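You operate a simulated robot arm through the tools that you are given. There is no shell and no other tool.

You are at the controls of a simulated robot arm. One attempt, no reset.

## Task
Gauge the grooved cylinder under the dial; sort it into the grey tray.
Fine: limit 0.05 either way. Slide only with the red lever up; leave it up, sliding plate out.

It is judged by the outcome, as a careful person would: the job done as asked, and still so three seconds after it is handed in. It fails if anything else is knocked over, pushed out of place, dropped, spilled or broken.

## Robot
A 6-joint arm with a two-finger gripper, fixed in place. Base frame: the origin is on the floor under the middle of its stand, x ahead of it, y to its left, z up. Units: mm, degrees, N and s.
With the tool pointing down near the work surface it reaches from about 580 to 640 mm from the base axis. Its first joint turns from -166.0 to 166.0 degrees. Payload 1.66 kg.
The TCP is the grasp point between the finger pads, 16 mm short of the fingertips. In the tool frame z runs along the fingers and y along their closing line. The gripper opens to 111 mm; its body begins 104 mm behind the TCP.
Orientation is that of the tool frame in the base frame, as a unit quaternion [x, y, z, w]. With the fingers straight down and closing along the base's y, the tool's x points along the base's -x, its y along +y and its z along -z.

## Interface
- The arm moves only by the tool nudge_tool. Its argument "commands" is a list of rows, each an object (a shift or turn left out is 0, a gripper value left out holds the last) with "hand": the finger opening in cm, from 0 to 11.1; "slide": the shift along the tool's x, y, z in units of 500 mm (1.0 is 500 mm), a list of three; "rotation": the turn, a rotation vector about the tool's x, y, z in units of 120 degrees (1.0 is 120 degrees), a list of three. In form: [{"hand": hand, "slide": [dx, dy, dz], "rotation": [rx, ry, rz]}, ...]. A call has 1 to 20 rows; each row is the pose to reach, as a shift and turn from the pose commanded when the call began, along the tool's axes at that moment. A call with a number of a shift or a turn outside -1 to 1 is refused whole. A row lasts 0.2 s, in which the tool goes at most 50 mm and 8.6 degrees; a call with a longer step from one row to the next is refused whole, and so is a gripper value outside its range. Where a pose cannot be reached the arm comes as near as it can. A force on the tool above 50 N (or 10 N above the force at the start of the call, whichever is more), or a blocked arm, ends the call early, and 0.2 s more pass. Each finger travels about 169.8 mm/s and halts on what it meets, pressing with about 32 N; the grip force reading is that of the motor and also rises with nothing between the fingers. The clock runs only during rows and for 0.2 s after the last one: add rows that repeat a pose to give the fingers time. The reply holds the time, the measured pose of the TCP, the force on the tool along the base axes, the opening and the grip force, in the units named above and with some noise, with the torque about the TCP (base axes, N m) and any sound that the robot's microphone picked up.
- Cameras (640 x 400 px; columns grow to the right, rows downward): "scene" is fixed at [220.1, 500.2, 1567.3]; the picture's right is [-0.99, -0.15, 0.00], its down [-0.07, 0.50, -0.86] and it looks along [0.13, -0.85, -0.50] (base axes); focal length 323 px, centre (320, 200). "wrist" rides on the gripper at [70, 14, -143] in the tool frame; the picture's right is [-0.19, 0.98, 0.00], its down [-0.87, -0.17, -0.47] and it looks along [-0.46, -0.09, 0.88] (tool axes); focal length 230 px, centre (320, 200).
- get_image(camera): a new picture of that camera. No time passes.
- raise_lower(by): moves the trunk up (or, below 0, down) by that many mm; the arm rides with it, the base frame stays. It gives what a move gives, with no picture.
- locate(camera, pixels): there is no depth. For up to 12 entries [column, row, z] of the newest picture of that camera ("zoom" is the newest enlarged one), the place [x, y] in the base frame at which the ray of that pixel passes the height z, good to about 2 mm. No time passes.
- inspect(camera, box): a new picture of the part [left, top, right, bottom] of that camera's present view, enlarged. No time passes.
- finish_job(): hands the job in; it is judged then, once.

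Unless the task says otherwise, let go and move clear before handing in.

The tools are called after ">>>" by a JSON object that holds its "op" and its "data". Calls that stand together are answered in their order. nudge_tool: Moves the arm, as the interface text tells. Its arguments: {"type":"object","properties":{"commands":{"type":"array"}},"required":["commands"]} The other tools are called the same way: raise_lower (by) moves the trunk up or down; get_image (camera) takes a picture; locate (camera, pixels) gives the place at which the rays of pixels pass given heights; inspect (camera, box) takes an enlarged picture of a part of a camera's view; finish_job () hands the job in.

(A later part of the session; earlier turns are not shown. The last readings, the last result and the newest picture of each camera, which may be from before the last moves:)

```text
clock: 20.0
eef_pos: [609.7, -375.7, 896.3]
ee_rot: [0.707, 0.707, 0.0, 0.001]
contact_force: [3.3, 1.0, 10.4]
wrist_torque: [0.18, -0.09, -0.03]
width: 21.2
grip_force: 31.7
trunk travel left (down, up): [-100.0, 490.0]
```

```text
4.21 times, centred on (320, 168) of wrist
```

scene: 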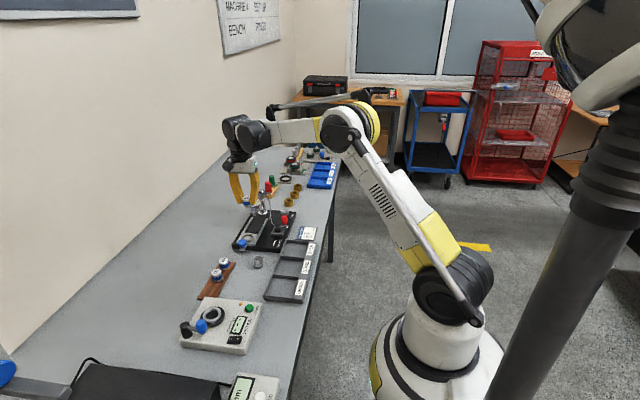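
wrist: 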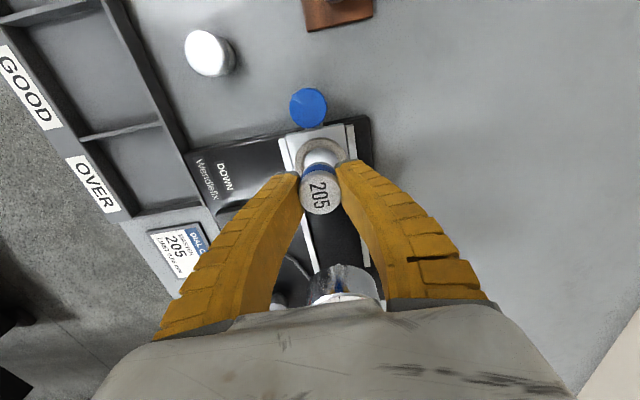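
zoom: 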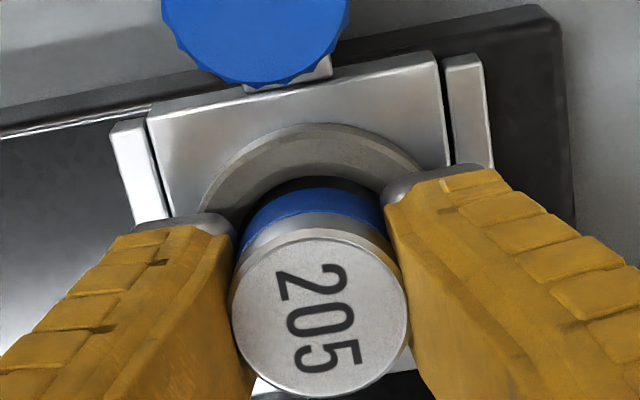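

There is 10 N upward force at about the expected seating height, so the master is resting on the plate. I'll open the fingers and check how it sits.

>>> {"op": "nudge_tool", "data": {"commands": [{"hand": 2.4, "slide": [0, 0, -0.001]}, {"hand": 3.0, "slide": [0, 0, -0.001]}, {"hand": 4.0, "slide": [0, 0, -0.001]}, {"hand": 5.5, "slide": [0, 0, -0.001]}, {"hand": 5.5, "slide": [0, 0, -0.001]}]}}

>>> {"op": "inspect", "data": {"camera": "wrist", "box": [270, 120, 370, 215]}}

>>> {"op": "inspect", "data": {"camera": "scene", "box": [225, 215, 275, 250]}}

```text
clock: 21.2
eef_pos: [610.4, -375.7, 896.0]
ee_rot: [0.708, 0.707, 0.0, 0.0]
contact_force: [-0.3, 0.0, 0.1]
wrist_torque: [0.02, 0.0, 0.0]
width: 57.1
grip_force: 1.5
trunk travel left (down, up): [-100.0, 490.0]
```

```text
4.21 times, centred on (320, 168) of wrist
```

zoom: 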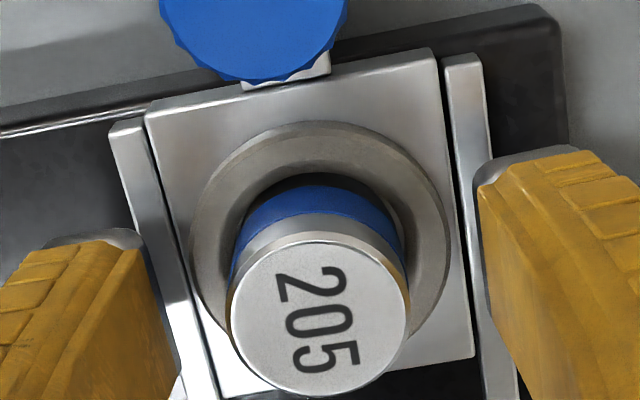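

```text
11.43 times, centred on (250, 232) of scene
```

zoom: 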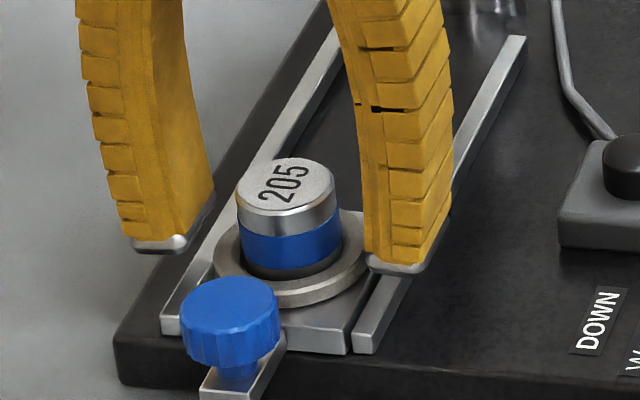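

The master stands upright in the ring, fully released. I'll rise to z ≈ 1010 and look at the dial and plunger from above.

>>> {"op": "nudge_tool", "data": {"commands": [{"hand": 5.5, "slide": [0, 0, -0.04]}, {"hand": 5.5, "slide": [0, 0, -0.1]}, {"hand": 5.5, "slide": [0, 0, -0.17]}, {"hand": 8.0, "slide": [0, 0, -0.228]}, {"hand": 11.0, "slide": [0, 0, -0.228]}]}}

>>> {"op": "get_image", "data": {"camera": "wrist"}}

>>> {"op": "inspect", "data": {"camera": "scene", "box": [225, 185, 295, 250]}}

```text
clock: 22.4
eef_pos: [609.9, -375.3, 1010.2]
ee_rot: [0.707, 0.707, -0.001, 0.0]
contact_force: [-0.6, 0.5, 0.2]
wrist_torque: [0.0, -0.02, 0.01]
width: 110.1
grip_force: 0.1
trunk travel left (down, up): [-100.0, 490.0]
```

```text
taken
```

wrist: 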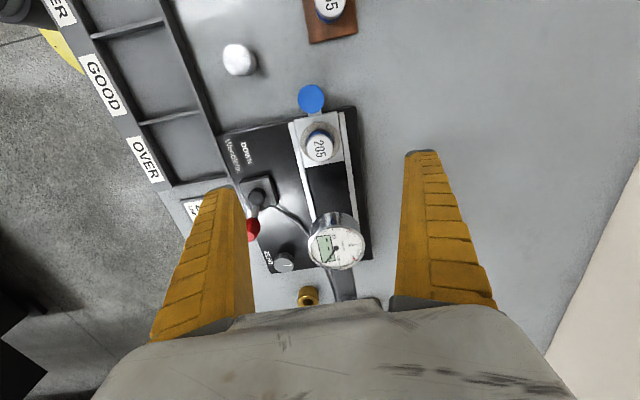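

```text
6.15 times, centred on (260, 218) of scene
```

zoom: 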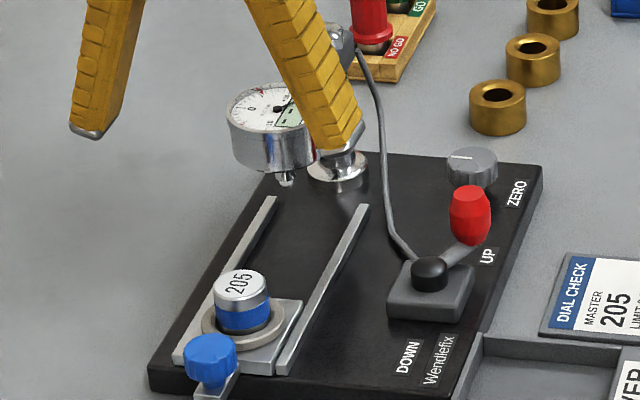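

The dial is clearly visible from here at wrist (337,245). I'll zoom to see its face and plunger, and locate it.

>>> {"op": "inspect", "data": {"camera": "wrist", "box": [290, 200, 390, 280]}}

>>> {"op": "locate", "data": {"camera": "scene", "pixels": [[251.9, 202.6, 940], [251.9, 202.6, 970], [254.3, 214.4, 900], [254.3, 214.4, 920], [247.2, 230.7, 898], [247.2, 230.7, 902]]}}

>>> {"op": "locate", "data": {"camera": "wrist", "pixels": [[337, 249, 940], [337, 249, 970], [311, 99, 891], [318, 147, 898], [318, 147, 900]]}}

```text
5.00 times, centred on (340, 240) of wrist
```

zoom: 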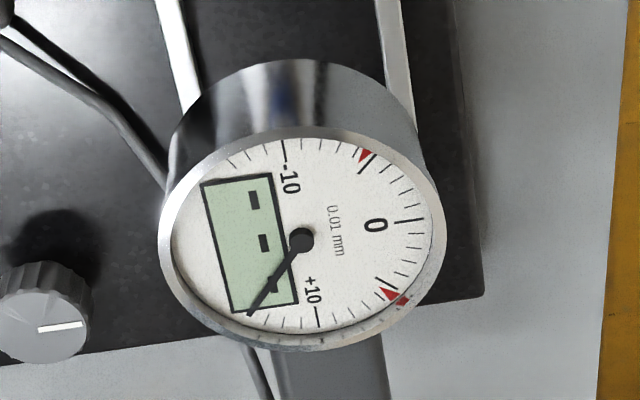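

```text
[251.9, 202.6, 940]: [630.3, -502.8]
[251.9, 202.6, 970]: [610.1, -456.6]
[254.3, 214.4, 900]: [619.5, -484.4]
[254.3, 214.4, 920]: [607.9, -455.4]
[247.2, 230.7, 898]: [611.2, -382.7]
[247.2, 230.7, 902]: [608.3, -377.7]
```

```text
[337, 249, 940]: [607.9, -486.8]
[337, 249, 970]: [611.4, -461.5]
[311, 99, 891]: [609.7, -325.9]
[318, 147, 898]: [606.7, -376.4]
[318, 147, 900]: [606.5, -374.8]
```

The dial face is centred at ≈ (611,-467,963) and the plunger tip is up at z ≈ 912, so the slide has to travel about 91 mm. I'll go over the blue knob, narrow the fingers and descend around it.

>>> {"op": "nudge_tool", "data": {"commands": [{"hand": 8.0, "slide": [0.05, -0.001, 0]}, {"hand": 6.5, "slide": [0.1052, -0.0018, 0]}, {"hand": 6.5, "slide": [0.1052, -0.0018, 0.06]}, {"hand": 6.5, "slide": [0.1052, -0.0018, 0.12]}, {"hand": 6.5, "slide": [0.1052, -0.0018, 0.17]}, {"hand": 6.5, "slide": [0.1052, -0.0018, 0.2]}, {"hand": 6.5, "slide": [0.1052, -0.0018, 0.22]}, {"hand": 6.5, "slide": [0.1052, -0.0018, 0.2348]}, {"hand": 6.5, "slide": [0.1052, -0.0018, 0.2348]}]}}

>>> {"op": "get_image", "data": {"camera": "wrist"}}

>>> {"op": "inspect", "data": {"camera": "scene", "box": [215, 195, 285, 255]}}

```text
clock: 24.4
eef_pos: [609.5, -323.2, 892.4]
ee_rot: [0.707, 0.707, 0.0, 0.0]
contact_force: [-0.3, 0.8, 0.1]
wrist_torque: [0.0, -0.03, -0.01]
width: 67.0
grip_force: 1.3
trunk travel left (down, up): [-100.0, 490.0]
```

```text
taken
```

wrist: 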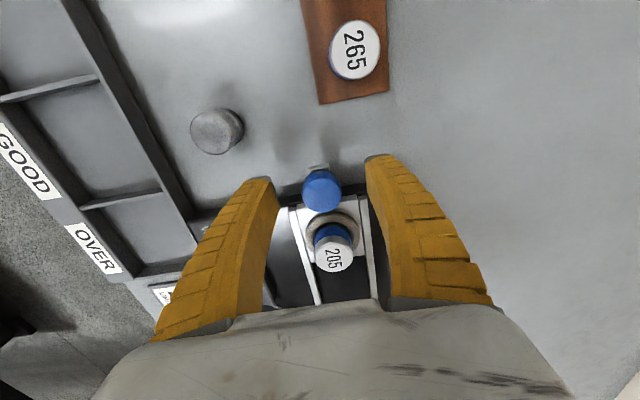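

```text
6.67 times, centred on (250, 225) of scene
```

zoom: 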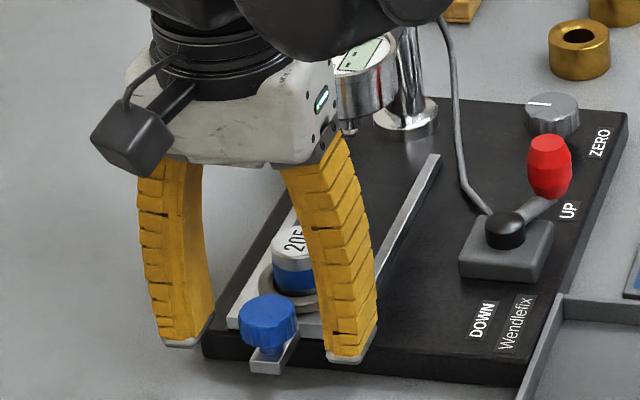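

The fingers straddle the blue knob, which is at wrist (322,190). I'll close on it and begin a short push of 10 mm towards −y to feel the slide; the lever is still up.

>>> {"op": "nudge_tool", "data": {"commands": [{"hand": 4.5, "slide": [0, 0, 0]}, {"hand": 3.2, "slide": [0, 0, 0]}, {"hand": 2.0, "slide": [0, 0, 0]}, {"hand": 1.0, "slide": [0, 0, 0]}, {"hand": 1.0, "slide": [0, 0, 0]}]}}

>>> {"op": "inspect", "data": {"camera": "wrist", "box": [240, 140, 400, 290]}}

```text
clock: 25.6
eef_pos: [610.5, -323.3, 891.1]
ee_rot: [0.706, 0.708, 0.001, 0.0]
contact_force: [11.8, 0.4, 6.5]
wrist_torque: [-0.58, -0.06, 0.08]
width: 24.2
grip_force: 34.0
trunk travel left (down, up): [-100.0, 490.0]
```

```text
2.67 times, centred on (320, 215) of wrist
```

zoom: 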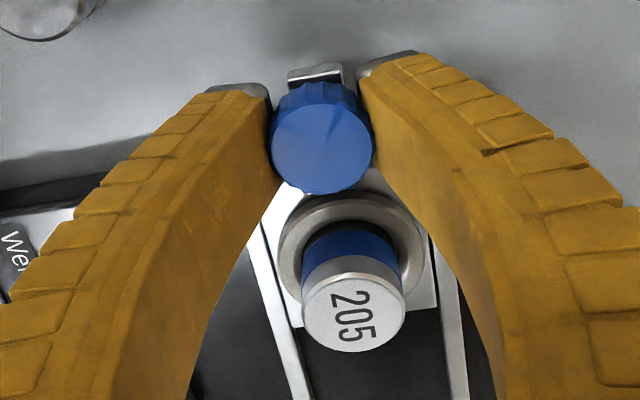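

The knob is held, but with an 11.8 N side force on the tool towards +x. I'll shift +1 mm in x to relieve it before pushing.

>>> {"op": "nudge_tool", "data": {"commands": [{"slide": [0, 0.002, 0]}, {"slide": [0, 0.003, -0.001]}, {"slide": [0, 0.003, -0.001]}]}}

```text
clock: 26.4
eef_pos: [610.6, -324.5, 892.6]
ee_rot: [0.707, 0.707, -0.001, 0.0]
contact_force: [-2.1, -0.3, -2.8]
wrist_torque: [-0.68, 0.01, -0.03]
width: 23.2
grip_force: 34.0
trunk travel left (down, up): [-100.0, 490.0]
```

The side force is relieved. Lever is confirmed up, so I'll slide the plate in slowly by 80 mm.

>>> {"op": "nudge_tool", "data": {"commands": [{"slide": [-0.005, 0, 0]}, {"slide": [-0.015, 0, 0]}, {"slide": [-0.025, 0, 0]}, {"slide": [-0.035, 0, 0]}, {"slide": [-0.045, 0, 0]}, {"slide": [-0.055, 0, 0]}, {"slide": [-0.065, 0, 0]}, {"slide": [-0.075, 0, 0]}, {"slide": [-0.085, 0, 0]}, {"slide": [-0.095, 0, 0]}, {"slide": [-0.105, 0, 0]}, {"slide": [-0.115, 0, 0]}, {"slide": [-0.125, 0, 0]}, {"slide": [-0.135, 0, 0]}, {"slide": [-0.145, 0, 0]}, {"slide": [-0.155, 0, 0]}, {"slide": [-0.16, 0, 0]}, {"slide": [-0.16, 0, 0]}]}}

>>> {"op": "get_image", "data": {"camera": "wrist"}}

>>> {"op": "inspect", "data": {"camera": "scene", "box": [215, 185, 295, 250]}}

```text
clock: 30.2
eef_pos: [609.4, -404.0, 893.0]
ee_rot: [0.707, 0.707, -0.001, 0.001]
contact_force: [-9.9, 1.4, -3.7]
wrist_torque: [-0.02, 0.08, 0.06]
width: 20.8
grip_force: 34.2
trunk travel left (down, up): [-100.0, 490.0]
```

```text
taken
```

wrist: 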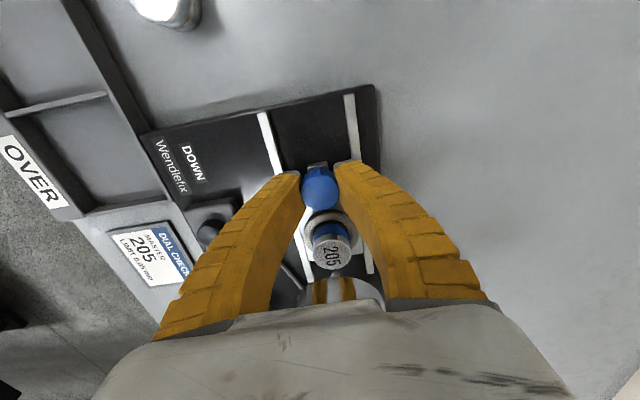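

```text
6.15 times, centred on (255, 218) of scene
```

zoom: 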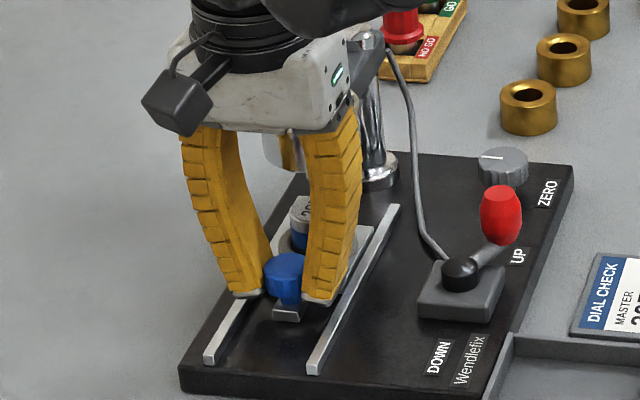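

The plate slid smoothly to about 80 mm of travel; the side force of −9.9 N suggests shifting −0.8 mm in x. I'll push on gently in small steps to find the stop.

>>> {"op": "nudge_tool", "data": {"commands": [{"slide": [0, -0.0016, 0]}, {"slide": [-0.004, -0.0016, 0]}, {"slide": [-0.008, -0.0016, 0]}, {"slide": [-0.012, -0.0016, 0]}, {"slide": [-0.016, -0.0016, 0]}, {"slide": [-0.016, -0.0016, 0]}]}}

>>> {"op": "inspect", "data": {"camera": "wrist", "box": [270, 150, 390, 310]}}

```text
clock: 31.6
eef_pos: [610.6, -410.1, 893.4]
ee_rot: [0.707, 0.707, 0.001, 0.001]
contact_force: [5.3, -0.6, 7.1]
wrist_torque: [0.02, -0.04, -0.03]
width: 20.5
grip_force: 34.1
trunk travel left (down, up): [-100.0, 490.0]
```

```text
2.50 times, centred on (330, 230) of wrist
```

zoom: 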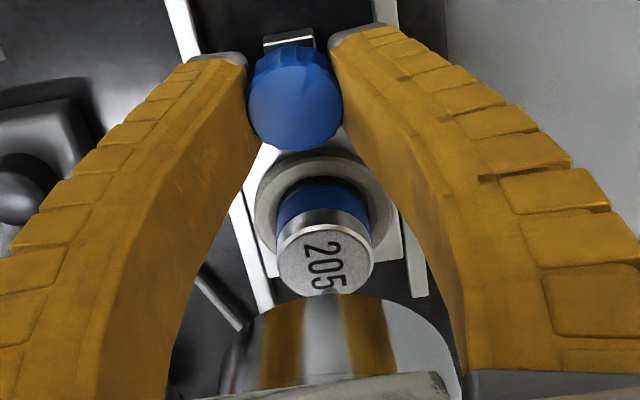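

No stop yet (y force −0.6 N). I'll continue with 1.5 mm steps.

>>> {"op": "nudge_tool", "data": {"commands": [{"slide": [-0.003, 0, 0]}, {"slide": [-0.006, 0, 0]}, {"slide": [-0.009, 0, 0]}, {"slide": [-0.009, 0, 0]}]}}

>>> {"op": "inspect", "data": {"camera": "wrist", "box": [270, 150, 390, 310]}}

```text
clock: 32.6
eef_pos: [609.6, -414.2, 894.0]
ee_rot: [0.706, 0.708, 0.0, -0.001]
contact_force: [3.9, 6.8, 3.6]
wrist_torque: [0.06, -0.03, 0.01]
width: 20.6
grip_force: 33.9
trunk travel left (down, up): [-100.0, 490.0]
```

```text
2.50 times, centred on (330, 230) of wrist
```

zoom: 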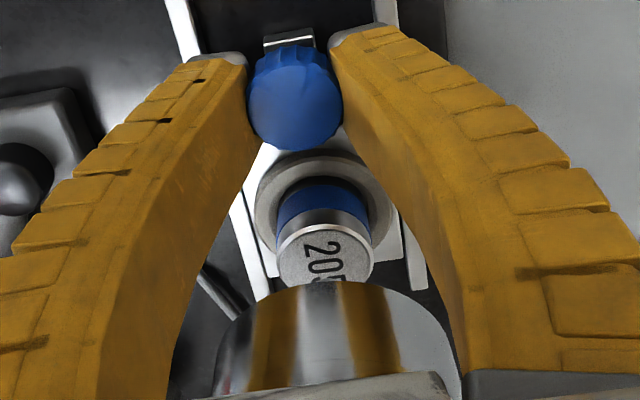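

The y force rose to +6.8 N, which suggests the stop is being reached. One more millimetre will confirm it.

>>> {"op": "nudge_tool", "data": {"commands": [{"slide": [-0.002, 0, 0]}, {"slide": [-0.003, 0, 0]}, {"slide": [-0.003, 0, 0]}]}}

>>> {"op": "inspect", "data": {"camera": "wrist", "box": [270, 150, 390, 310]}}

```text
clock: 33.4
eef_pos: [610.1, -413.7, 893.3]
ee_rot: [0.706, 0.708, 0.001, 0.0]
contact_force: [-2.0, 23.1, -5.4]
wrist_torque: [0.55, -0.02, 0.02]
width: 20.3
grip_force: 33.6
trunk travel left (down, up): [-100.0, 490.0]
```

```text
2.50 times, centred on (330, 230) of wrist
```

zoom: 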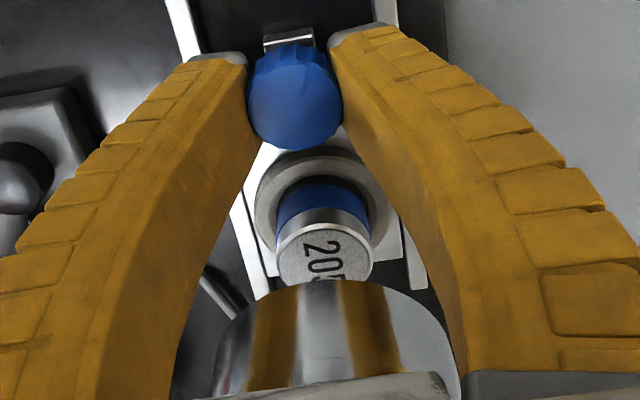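

23 N at the same position: the plate is against its stop. I'll ease back 1.5 mm, open the fingers and rise straight up.

>>> {"op": "nudge_tool", "data": {"commands": [{"hand": 1.0, "slide": [0.003, 0, 0]}, {"hand": 1.0, "slide": [0.003, 0, 0]}, {"hand": 2.5, "slide": [0.003, 0, 0]}, {"hand": 4.0, "slide": [0.003, 0, 0]}, {"hand": 5.5, "slide": [0.003, 0, 0]}, {"hand": 5.5, "slide": [0.003, 0, 0]}, {"hand": 5.5, "slide": [0.003, 0, -0.04]}, {"hand": 5.5, "slide": [0.003, 0, -0.1]}, {"hand": 5.5, "slide": [0.003, 0, -0.17]}, {"hand": 5.5, "slide": [0.003, 0, -0.236]}, {"hand": 5.5, "slide": [0.003, 0, -0.236]}]}}

>>> {"op": "get_image", "data": {"camera": "wrist"}}

>>> {"op": "inspect", "data": {"camera": "scene", "box": [225, 185, 305, 250]}}

```text
clock: 35.8
eef_pos: [609.1, -415.5, 1012.1]
ee_rot: [0.707, 0.707, 0.0, -0.001]
contact_force: [1.2, -1.2, 0.2]
wrist_torque: [-0.02, 0.0, 0.0]
width: 57.0
grip_force: 1.7
trunk travel left (down, up): [-100.0, 490.0]
```

```text
taken
```

wrist: 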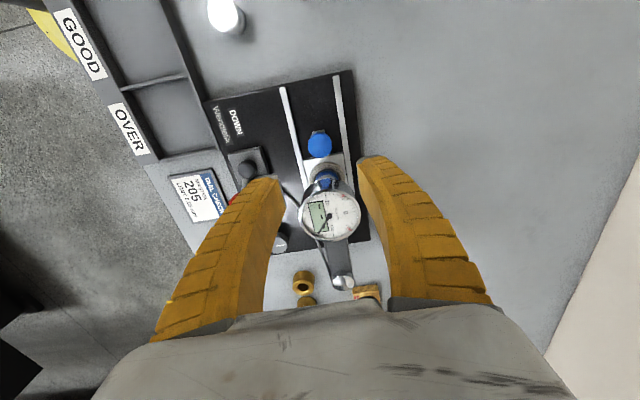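

```text
6.15 times, centred on (265, 218) of scene
```

zoom: 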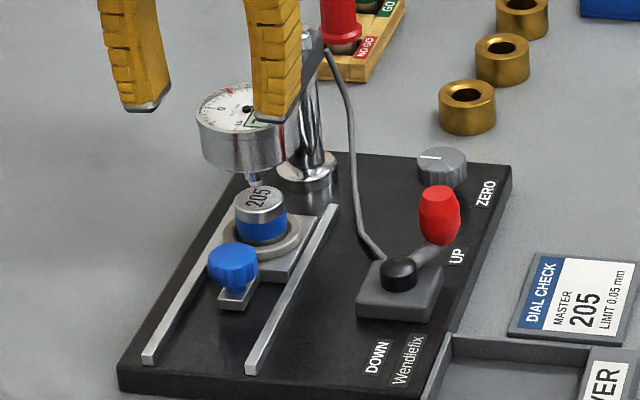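

The plate is in, with the 205 master standing under the plunger. Now for the lever: I'll move above the red knob (498,-468), stay high, and turn the tool −160° in two stages so the fingers straddle the knob along its swing direction.

>>> {"op": "nudge_tool", "data": {"commands": [{"slide": [-0.01, -0.0225, 0], "rotation": [0, 0, -0.0667]}, {"slide": [-0.02, -0.045, 0], "rotation": [0, 0, -0.1333]}, {"slide": [-0.03, -0.0675, 0], "rotation": [0, 0, -0.2]}, {"slide": [-0.04, -0.09, 0], "rotation": [0, 0, -0.2667]}, {"slide": [-0.0525, -0.1125, 0], "rotation": [0, 0, -0.3333]}, {"slide": [-0.063, -0.135, 0], "rotation": [0, 0, -0.4]}, {"slide": [-0.0735, -0.1575, 0], "rotation": [0, 0, -0.4667]}, {"slide": [-0.084, -0.18, 0], "rotation": [0, 0, -0.5333]}, {"slide": [-0.0945, -0.2025, 0], "rotation": [0, 0, -0.6]}, {"slide": [-0.105, -0.225, 0], "rotation": [0, 0, -0.6667]}, {"slide": [-0.105, -0.225, 0], "rotation": [0, 0, -0.6667]}]}}

>>> {"op": "get_image", "data": {"camera": "wrist"}}

```text
clock: 38.2
eef_pos: [496.5, -469.3, 1010.7]
ee_rot: [0.087, 0.996, 0.0, 0.0]
contact_force: [-0.2, 0.8, -1.1]
wrist_torque: [0.0, -0.01, 0.01]
width: 57.1
grip_force: 1.6
trunk travel left (down, up): [-100.0, 490.0]
```

```text
taken
```

wrist: 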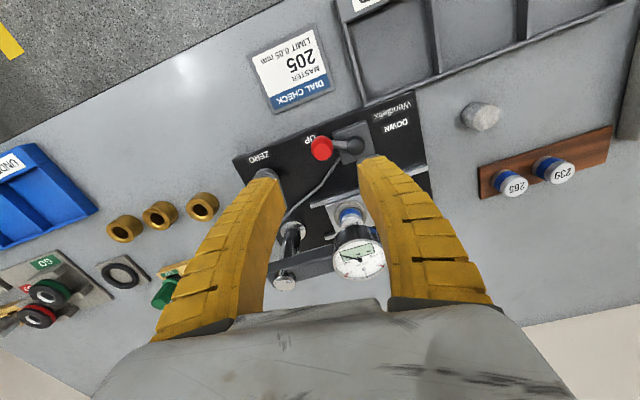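

The red knob appears at wrist (322,148), hub at (352,143). I'll zoom in and locate both for precise lever geometry.

>>> {"op": "inspect", "data": {"camera": "wrist", "box": [280, 110, 400, 190]}}

```text
5.00 times, centred on (340, 150) of wrist
```

zoom: 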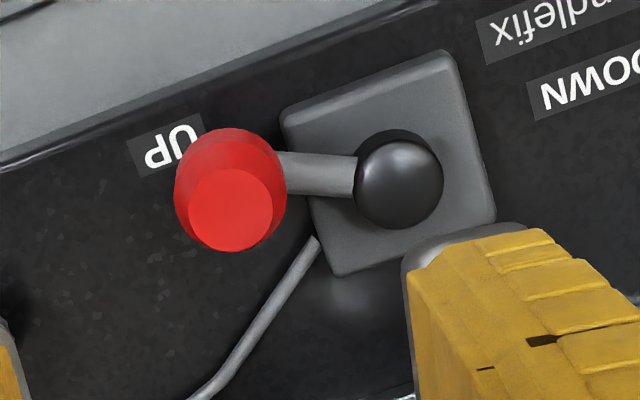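

>>> {"op": "locate", "data": {"camera": "zoom", "pixels": [[231, 209, 916], [400, 187, 893], [231, 165, 900], [172, 152, 857], [585, 90, 857], [284, 115, 872], [444, 50, 872], [494, 218, 872], [337, 275, 872]]}}

```text
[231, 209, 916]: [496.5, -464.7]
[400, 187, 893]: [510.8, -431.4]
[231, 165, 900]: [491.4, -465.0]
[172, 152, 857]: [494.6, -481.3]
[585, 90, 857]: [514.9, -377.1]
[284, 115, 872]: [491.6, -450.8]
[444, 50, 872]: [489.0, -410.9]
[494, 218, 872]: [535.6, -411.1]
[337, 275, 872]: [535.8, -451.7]
```

Hub centre ≈ (512,-430), knob ≈ (497,-466). I'll rotate a further −77° to put the fingers on the tangential sides of the knob and narrow to 40 mm, still up high.

>>> {"op": "nudge_tool", "data": {"commands": [{"hand": 5.5, "slide": [0.0028, 0.0042, 0], "rotation": [0, 0, -0.0645]}, {"hand": 5.5, "slide": [0.0028, 0.0042, 0], "rotation": [0, 0, -0.129]}, {"hand": 5.5, "slide": [0.0028, 0.0042, 0], "rotation": [0, 0, -0.1935]}, {"hand": 5.5, "slide": [0.0028, 0.0042, 0], "rotation": [0, 0, -0.258]}, {"hand": 5.5, "slide": [0.0028, 0.0042, 0], "rotation": [0, 0, -0.3225]}, {"hand": 5.5, "slide": [0.0028, 0.0042, 0], "rotation": [0, 0, -0.387]}, {"hand": 5.5, "slide": [0.0028, 0.0042, 0], "rotation": [0, 0, -0.4515]}, {"hand": 5.5, "slide": [0.0028, 0.0042, 0], "rotation": [0, 0, -0.516]}, {"hand": 4.2, "slide": [0.0028, 0.0042, 0], "rotation": [0, 0, -0.5805]}, {"hand": 4.0, "slide": [0.0028, 0.0042, 0], "rotation": [0, 0, -0.645]}, {"hand": 4.0, "slide": [0.0028, 0.0042, 0], "rotation": [0, 0, -0.645]}]}}

>>> {"op": "get_image", "data": {"camera": "wrist"}}

>>> {"op": "inspect", "data": {"camera": "scene", "box": [225, 170, 325, 240]}}

```text
clock: 40.6
eef_pos: [496.1, -465.8, 1011.6]
ee_rot: [-0.555, 0.832, 0.0, 0.001]
contact_force: [-0.4, 0.2, -0.3]
wrist_torque: [-0.01, 0.03, 0.01]
width: 42.3
grip_force: 1.5
trunk travel left (down, up): [-100.0, 490.0]
```

```text
taken
```

wrist: 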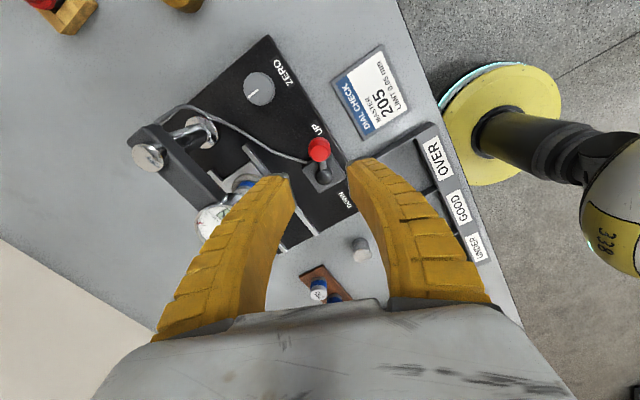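

```text
5.71 times, centred on (275, 205) of scene
```

zoom: 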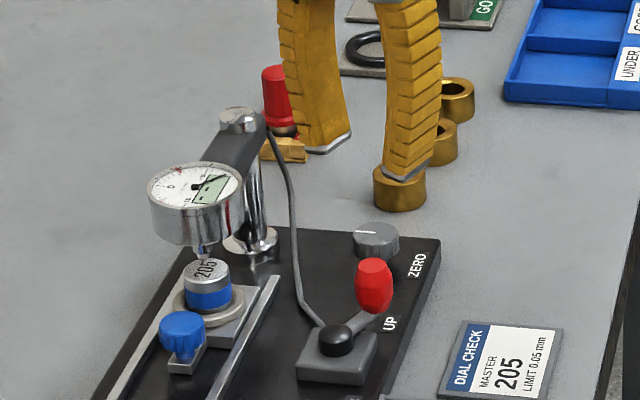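

The lever now points straight down the picture between the fingers (knob at 320,150). I'll descend around the knob to TCP z ≈ 908, offset 3 mm away from the cable.

>>> {"op": "nudge_tool", "data": {"commands": [{"hand": 4.0, "slide": [0, 0.006, 0.03]}, {"hand": 4.0, "slide": [0, 0.006, 0.08]}, {"hand": 4.0, "slide": [0, 0.006, 0.12]}, {"hand": 4.0, "slide": [0, 0.006, 0.15]}, {"hand": 4.0, "slide": [0, 0.006, 0.17]}, {"hand": 4.0, "slide": [0, 0.006, 0.18]}]}}

>>> {"op": "get_image", "data": {"camera": "wrist"}}

>>> {"op": "inspect", "data": {"camera": "scene", "box": [235, 180, 315, 240]}}

```text
clock: 42.0
eef_pos: [492.8, -464.5, 920.5]
ee_rot: [-0.554, 0.832, 0.0, 0.0]
contact_force: [-0.3, -0.3, 0.2]
wrist_torque: [0.02, -0.01, 0.02]
width: 42.3
grip_force: 1.3
trunk travel left (down, up): [-100.0, 490.0]
```

```text
taken
```

wrist: 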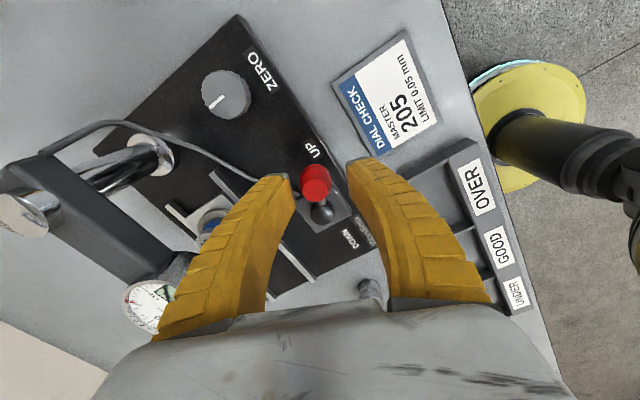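

```text
6.67 times, centred on (275, 210) of scene
```

zoom: 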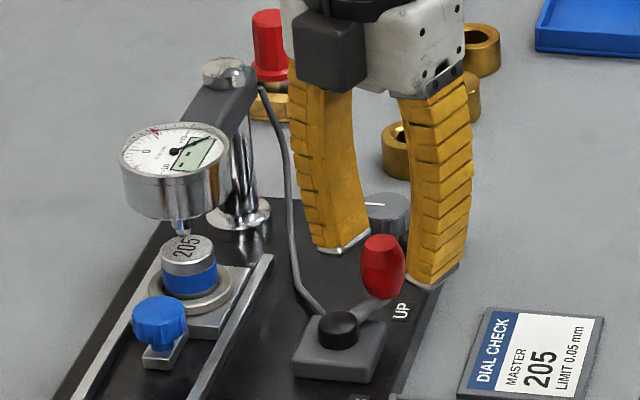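

>>> {"op": "inspect", "data": {"camera": "wrist", "box": [240, 140, 400, 240]}}

```text
4.00 times, centred on (320, 190) of wrist
```

zoom: 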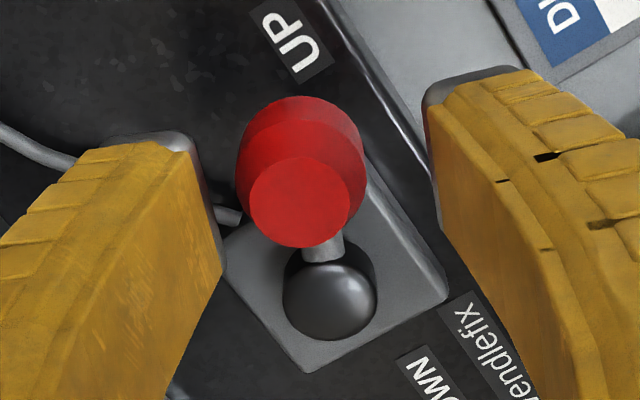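

The knob is well between the fingers. I'll lower 12 mm more and narrow to a loose cage of about 32 mm.

>>> {"op": "nudge_tool", "data": {"commands": [{"hand": 4.0, "slide": [0, 0, 0.012]}, {"hand": 4.0, "slide": [0, 0, 0.025]}, {"hand": 3.5, "slide": [0, 0, 0.025]}, {"hand": 3.0, "slide": [0, 0, 0.025]}, {"hand": 3.0, "slide": [0, 0, 0.025]}]}}

>>> {"op": "inspect", "data": {"camera": "wrist", "box": [240, 140, 400, 240]}}

>>> {"op": "inspect", "data": {"camera": "scene", "box": [235, 180, 315, 240]}}

```text
clock: 43.2
eef_pos: [494.0, -465.7, 908.3]
ee_rot: [-0.554, 0.832, 0.0, 0.0]
contact_force: [0.0, 0.0, -0.9]
wrist_torque: [-0.02, -0.01, 0.0]
width: 32.8
grip_force: 1.5
trunk travel left (down, up): [-100.0, 490.0]
```

```text
4.00 times, centred on (320, 190) of wrist
```

zoom: 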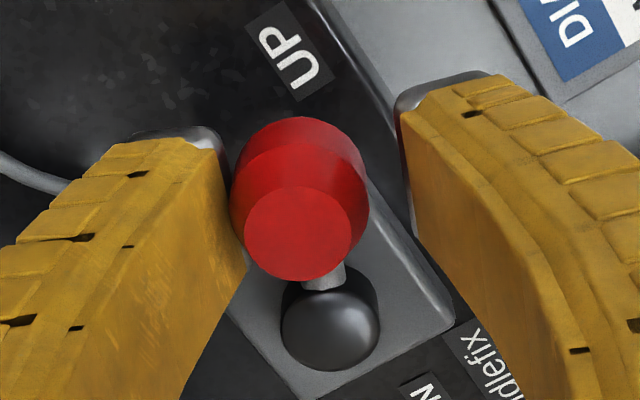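

```text
6.67 times, centred on (275, 210) of scene
```

zoom: 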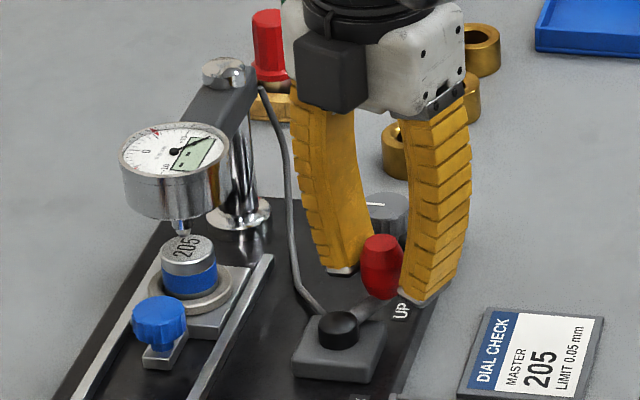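

The caged knob touches nothing yet. I'll begin the swing with a 15° test along the arc through the −x side, watching the force.

>>> {"op": "nudge_tool", "data": {"commands": [{"slide": [-0.0008, 0.0068, 0], "rotation": [0, 0, 0.0417]}, {"slide": [-0.0022, 0.0135, 0], "rotation": [0, 0, 0.0833]}, {"slide": [-0.0042, 0.02, 0], "rotation": [0, 0, 0.125]}, {"slide": [-0.0042, 0.02, 0], "rotation": [0, 0, 0.125]}]}}

>>> {"op": "inspect", "data": {"camera": "wrist", "box": [240, 140, 400, 240]}}

>>> {"op": "inspect", "data": {"camera": "scene", "box": [235, 180, 315, 240]}}

```text
clock: 44.2
eef_pos: [485.3, -459.3, 908.6]
ee_rot: [-0.441, 0.897, 0.0, 0.0]
contact_force: [0.2, 0.4, -0.3]
wrist_torque: [0.05, -0.01, 0.06]
width: 33.2
grip_force: 2.1
trunk travel left (down, up): [-100.0, 490.0]
```

```text
4.00 times, centred on (320, 190) of wrist
```

zoom: 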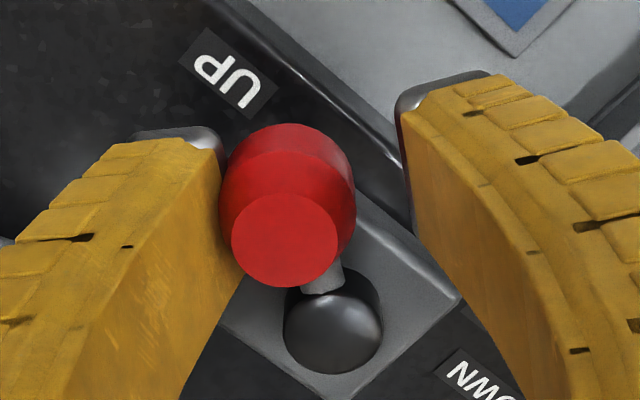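

```text
6.67 times, centred on (275, 210) of scene
```

zoom: 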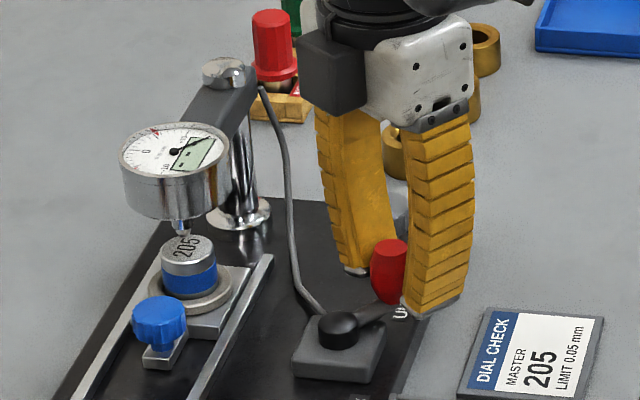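

The lever turns freely that way with almost no force. I'll continue another 60° along the arc.

>>> {"op": "nudge_tool", "data": {"commands": [{"slide": [-0.00105, 0.00812, 0], "rotation": [0, 0, 0.05]}, {"slide": [-0.00295, 0.01609, 0], "rotation": [0, 0, 0.1]}, {"slide": [-0.00567, 0.02381, 0], "rotation": [0, 0, 0.15]}, {"slide": [-0.00918, 0.03121, 0], "rotation": [0, 0, 0.2]}, {"slide": [-0.01345, 0.0382, 0], "rotation": [0, 0, 0.25]}, {"slide": [-0.01842, 0.0447, 0], "rotation": [0, 0, 0.3]}, {"slide": [-0.02405, 0.05065, 0], "rotation": [0, 0, 0.35]}, {"slide": [-0.03027, 0.05598, 0], "rotation": [0, 0, 0.4]}, {"slide": [-0.03701, 0.06063, 0], "rotation": [0, 0, 0.45]}, {"slide": [-0.0442, 0.06455, 0], "rotation": [0, 0, 0.5]}, {"slide": [-0.0442, 0.06455, 0], "rotation": [0, 0, 0.5]}]}}

>>> {"op": "get_image", "data": {"camera": "wrist"}}

>>> {"op": "inspect", "data": {"camera": "scene", "box": [235, 180, 315, 240]}}

```text
clock: 46.6
eef_pos: [472.8, -422.8, 908.8]
ee_rot: [0.066, 0.998, 0.0, 0.0]
contact_force: [-0.6, -0.8, 0.1]
wrist_torque: [0.0, -0.03, 0.01]
width: 33.1
grip_force: 1.9
trunk travel left (down, up): [-100.0, 490.0]
```

```text
taken
```

wrist: 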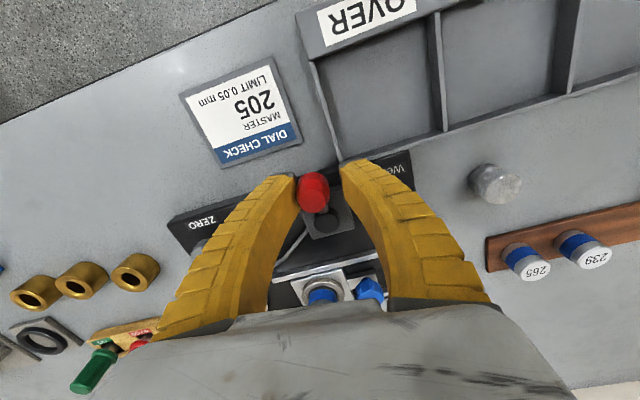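

```text
6.67 times, centred on (275, 210) of scene
```

zoom: 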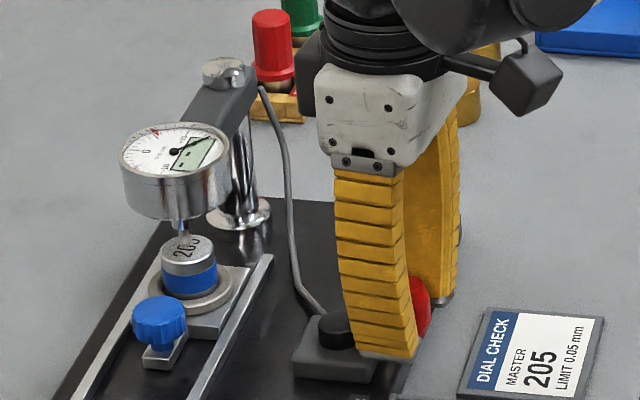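

The lever now points towards −x and the plunger has come down some. I'll continue 36° more and check again.

>>> {"op": "nudge_tool", "data": {"commands": [{"slide": [-0.00105, 0.00812, 0], "rotation": [0, 0, 0.05]}, {"slide": [-0.00295, 0.01609, 0], "rotation": [0, 0, 0.1]}, {"slide": [-0.00567, 0.02381, 0], "rotation": [0, 0, 0.15]}, {"slide": [-0.00918, 0.03121, 0], "rotation": [0, 0, 0.2]}, {"slide": [-0.01345, 0.0382, 0], "rotation": [0, 0, 0.25]}, {"slide": [-0.01842, 0.0447, 0], "rotation": [0, 0, 0.3]}, {"slide": [-0.01842, 0.0447, 0], "rotation": [0, 0, 0.3]}]}}

>>> {"op": "get_image", "data": {"camera": "wrist"}}

>>> {"op": "inspect", "data": {"camera": "scene", "box": [235, 180, 315, 240]}}

```text
clock: 48.2
eef_pos: [485.6, -401.3, 907.6]
ee_rot: [0.372, 0.928, 0.001, 0.0]
contact_force: [-0.5, 0.2, 0.5]
wrist_torque: [0.0, 0.0, 0.0]
width: 32.7
grip_force: 2.2
trunk travel left (down, up): [-100.0, 490.0]
```

```text
taken
```

wrist: 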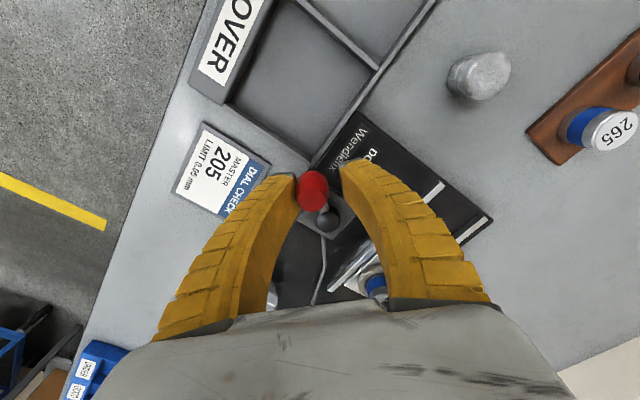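

```text
6.67 times, centred on (275, 210) of scene
```

zoom: 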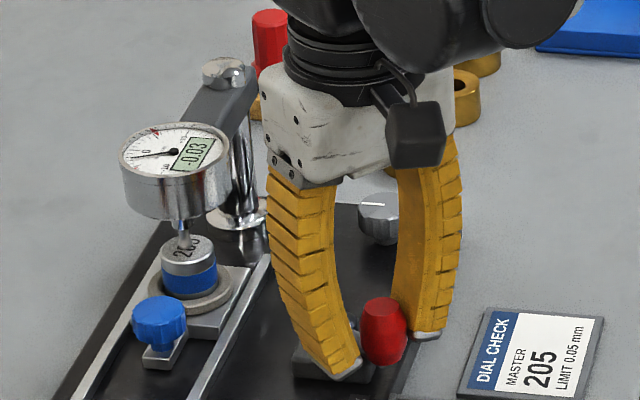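

The dial has come alive and reads −0.03 with the plunger on the master. The lever isn't at its DOWN stop yet, so I'll continue 24° more gently.

>>> {"op": "nudge_tool", "data": {"commands": [{"slide": [-0.00105, 0.00812, 0], "rotation": [0, 0, 0.05]}, {"slide": [-0.00295, 0.01609, 0], "rotation": [0, 0, 0.1]}, {"slide": [-0.00567, 0.02381, 0], "rotation": [0, 0, 0.15]}, {"slide": [-0.00918, 0.03121, 0], "rotation": [0, 0, 0.2]}, {"slide": [-0.00918, 0.03121, 0], "rotation": [0, 0, 0.2]}]}}

>>> {"op": "inspect", "data": {"camera": "wrist", "box": [220, 120, 420, 260]}}

>>> {"op": "inspect", "data": {"camera": "scene", "box": [235, 185, 315, 245]}}

```text
clock: 49.4
eef_pos: [499.6, -393.1, 908.1]
ee_rot: [0.556, 0.831, 0.0, 0.0]
contact_force: [0.9, 0.0, -0.5]
wrist_torque: [0.01, 0.03, 0.03]
width: 32.7
grip_force: 1.2
trunk travel left (down, up): [-100.0, 490.0]
```

```text
2.86 times, centred on (320, 190) of wrist
```

zoom: 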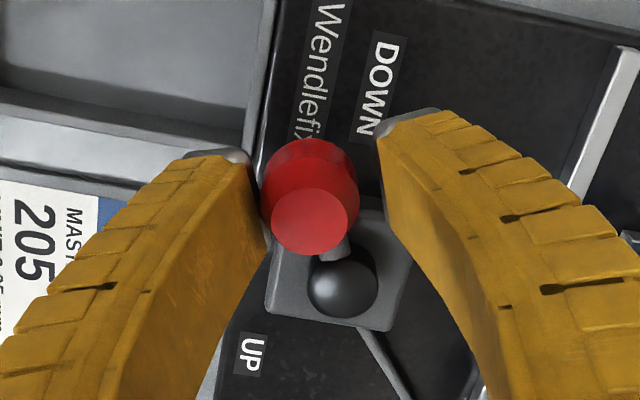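

```text
6.67 times, centred on (275, 215) of scene
```

zoom: 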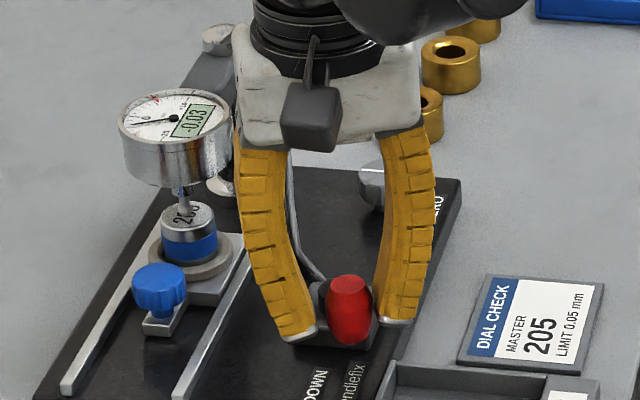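

Still −0.03 and the lever moves freely. I'll go on another 24° towards the DOWN label, watching for the stop.

>>> {"op": "nudge_tool", "data": {"commands": [{"slide": [-0.00105, 0.00812, 0], "rotation": [0, 0, 0.05]}, {"slide": [-0.00295, 0.01609, 0], "rotation": [0, 0, 0.1]}, {"slide": [-0.00567, 0.02381, 0], "rotation": [0, 0, 0.15]}, {"slide": [-0.00918, 0.03121, 0], "rotation": [0, 0, 0.2]}, {"slide": [-0.00918, 0.03121, 0], "rotation": [0, 0, 0.2]}]}}

>>> {"op": "inspect", "data": {"camera": "wrist", "box": [220, 120, 420, 260]}}

>>> {"op": "inspect", "data": {"camera": "scene", "box": [235, 185, 315, 245]}}

```text
clock: 50.6
eef_pos: [511.9, -392.8, 909.9]
ee_rot: [0.718, 0.696, -0.001, 0.001]
contact_force: [-26.8, -19.1, 5.1]
wrist_torque: [-0.24, 0.31, 0.48]
width: 49.1
grip_force: 13.6
trunk travel left (down, up): [-100.0, 490.0]
```

```text
2.86 times, centred on (320, 190) of wrist
```

zoom: 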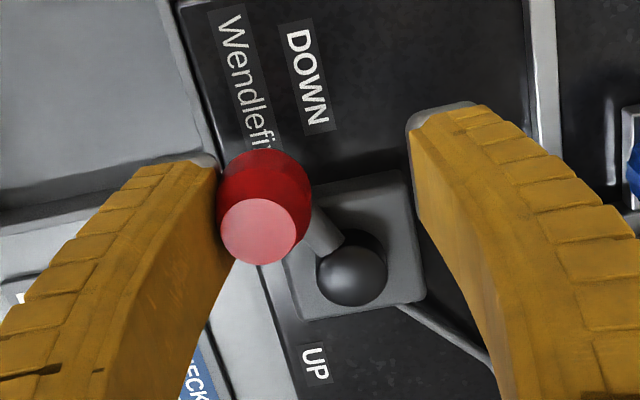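

```text
6.67 times, centred on (275, 215) of scene
```

zoom: 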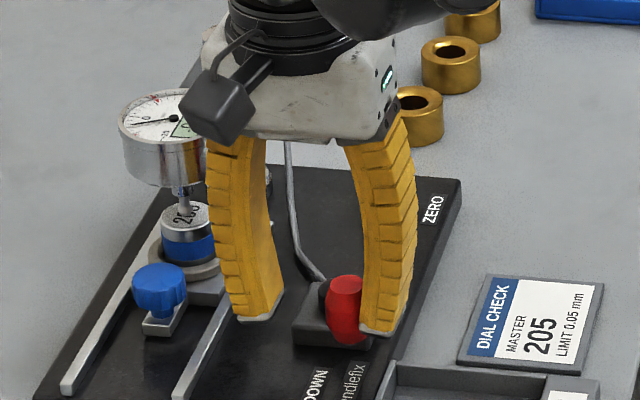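

The lever hit its DOWN stop (force −27/−19 N, fingers spread). I'll back off 10 mm to relieve the push, open slightly, then rise.

>>> {"op": "nudge_tool", "data": {"commands": [{"hand": 3.0, "slide": [0, -0.01, 0]}, {"hand": 3.0, "slide": [0, -0.02, 0]}, {"hand": 3.0, "slide": [0, -0.02, 0]}]}}

>>> {"op": "inspect", "data": {"camera": "wrist", "box": [220, 120, 420, 260]}}

```text
clock: 51.4
eef_pos: [505.0, -390.3, 909.0]
ee_rot: [0.716, 0.698, 0.001, 0.0]
contact_force: [-7.1, 2.5, 0.5]
wrist_torque: [0.06, 0.11, -0.06]
width: 37.2
grip_force: 6.0
trunk travel left (down, up): [-100.0, 490.0]
```

```text
2.86 times, centred on (320, 190) of wrist
```

zoom: 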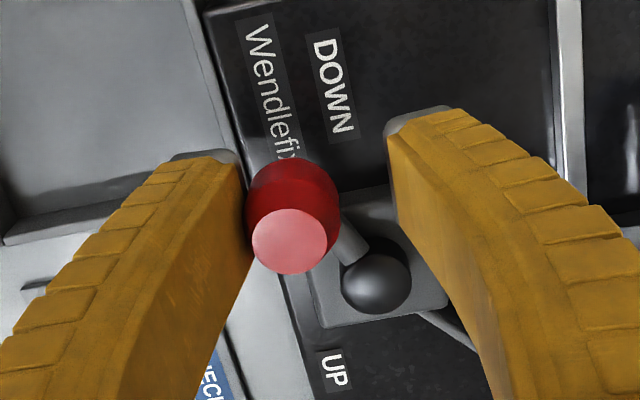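

Still a light −7 N on the knob. I'll back off 5 mm more, then open to 50 mm.

>>> {"op": "nudge_tool", "data": {"commands": [{"hand": 3.0, "slide": [0, -0.01, 0]}, {"hand": 3.5, "slide": [0, -0.01, 0]}, {"hand": 4.2, "slide": [0, -0.01, 0]}, {"hand": 4.2, "slide": [0, -0.01, 0]}]}}

>>> {"op": "inspect", "data": {"camera": "wrist", "box": [220, 120, 420, 260]}}

>>> {"op": "inspect", "data": {"camera": "scene", "box": [235, 195, 275, 220]}}

```text
clock: 52.4
eef_pos: [501.1, -391.1, 907.8]
ee_rot: [0.717, 0.697, 0.0, -0.001]
contact_force: [0.5, -0.6, -0.6]
wrist_torque: [-0.04, 0.03, -0.02]
width: 44.5
grip_force: 2.2
trunk travel left (down, up): [-100.0, 490.0]
```

```text
2.86 times, centred on (320, 190) of wrist
```

zoom: 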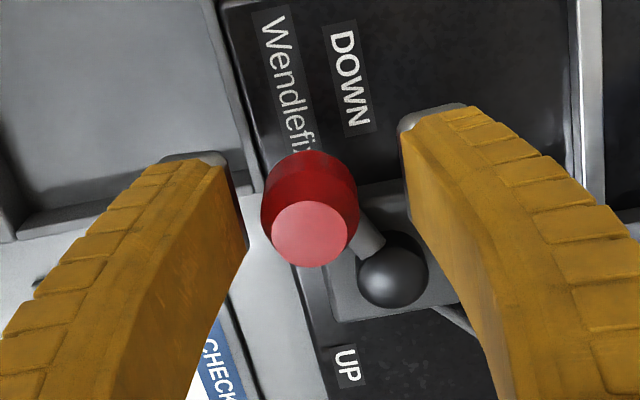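

```text
16.00 times, centred on (255, 208) of scene
```

zoom: 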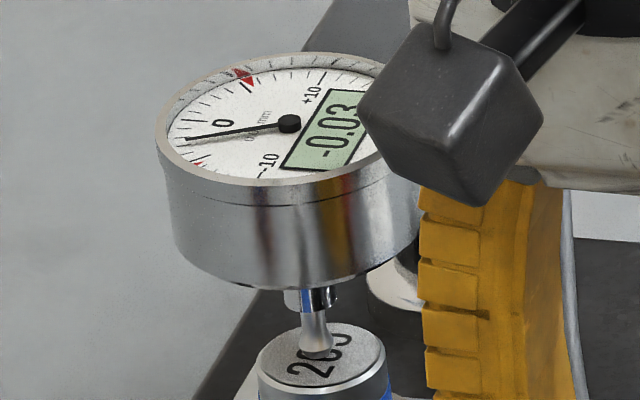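

With the lever fully DOWN, the dial reads −0.03 on the 205 master; the plunger tip is at its centre. I'll rise and move to the spot with the good overhead view of the dial for a more precise needle reading.

>>> {"op": "nudge_tool", "data": {"commands": [{"slide": [0, 0, -0.03]}, {"slide": [0, 0, -0.1]}, {"slide": [0, 0, -0.17]}, {"slide": [0, 0, -0.205]}, {"slide": [0.012, 0.07, -0.205], "rotation": [0, 0, -0.005]}, {"slide": [0.023, 0.145, -0.205], "rotation": [0, 0, -0.01]}, {"slide": [0.0349, 0.217, -0.205], "rotation": [0, 0, -0.0133]}, {"slide": [0.0349, 0.217, -0.205], "rotation": [0, 0, -0.0133]}]}}

>>> {"op": "get_image", "data": {"camera": "wrist"}}

>>> {"op": "inspect", "data": {"camera": "wrist", "box": [300, 210, 380, 270]}}

>>> {"op": "inspect", "data": {"camera": "scene", "box": [225, 185, 305, 250]}}

```text
clock: 54.2
eef_pos: [609.4, -376.7, 1010.7]
ee_rot: [0.706, 0.708, -0.001, 0.0]
contact_force: [0.2, 0.1, -0.2]
wrist_torque: [-0.01, 0.0, 0.0]
width: 44.3
grip_force: 1.3
trunk travel left (down, up): [-100.0, 490.0]
```

```text
taken
```

wrist: 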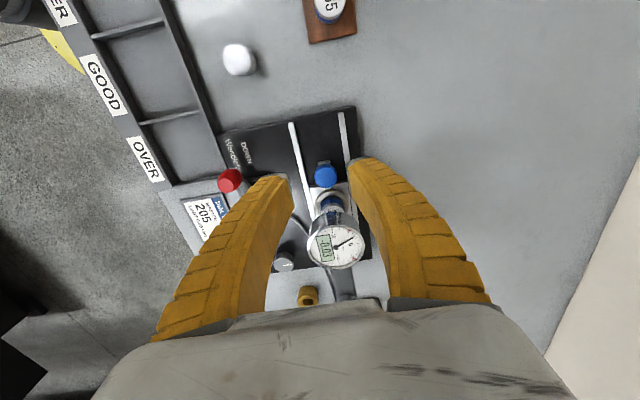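

```text
6.67 times, centred on (340, 240) of wrist
```

zoom: 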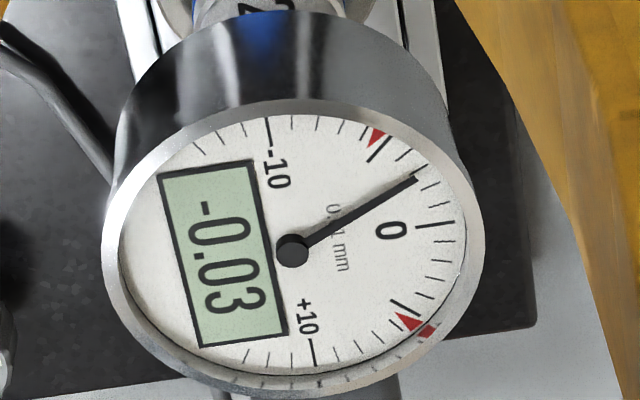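

```text
6.15 times, centred on (265, 218) of scene
```

zoom: 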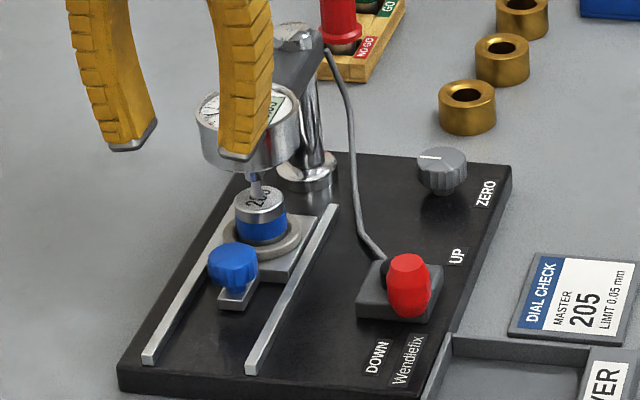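

The needle confirms −0.03 on the master (3 divisions below 0), so true deviation = reading + 0.03. Now I must raise the lever; I'll locate the red knob at wrist (230,180) precisely.

>>> {"op": "inspect", "data": {"camera": "wrist", "box": [200, 150, 280, 210]}}

>>> {"op": "inspect", "data": {"camera": "scene", "box": [262, 215, 302, 245]}}

```text
6.67 times, centred on (240, 180) of wrist
```

zoom: 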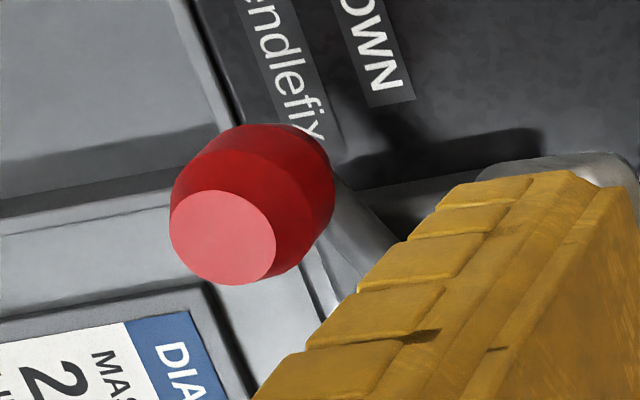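

```text
13.33 times, centred on (282, 230) of scene
```

zoom: 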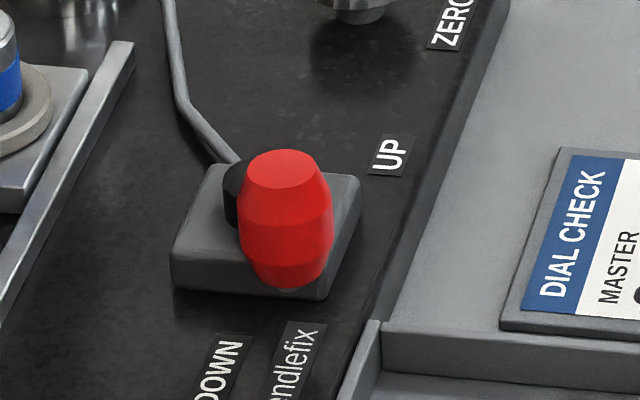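

>>> {"op": "locate", "data": {"camera": "wrist", "pixels": [[225.4, 185.5, 916], [225.4, 185.5, 910]]}}

>>> {"op": "locate", "data": {"camera": "scene", "pixels": [[279.4, 227.6, 916], [279.4, 227.6, 910]]}}

```text
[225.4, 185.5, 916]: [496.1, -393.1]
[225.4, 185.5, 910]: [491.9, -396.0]
```

```text
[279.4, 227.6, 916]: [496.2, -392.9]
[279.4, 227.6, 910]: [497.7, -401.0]
```

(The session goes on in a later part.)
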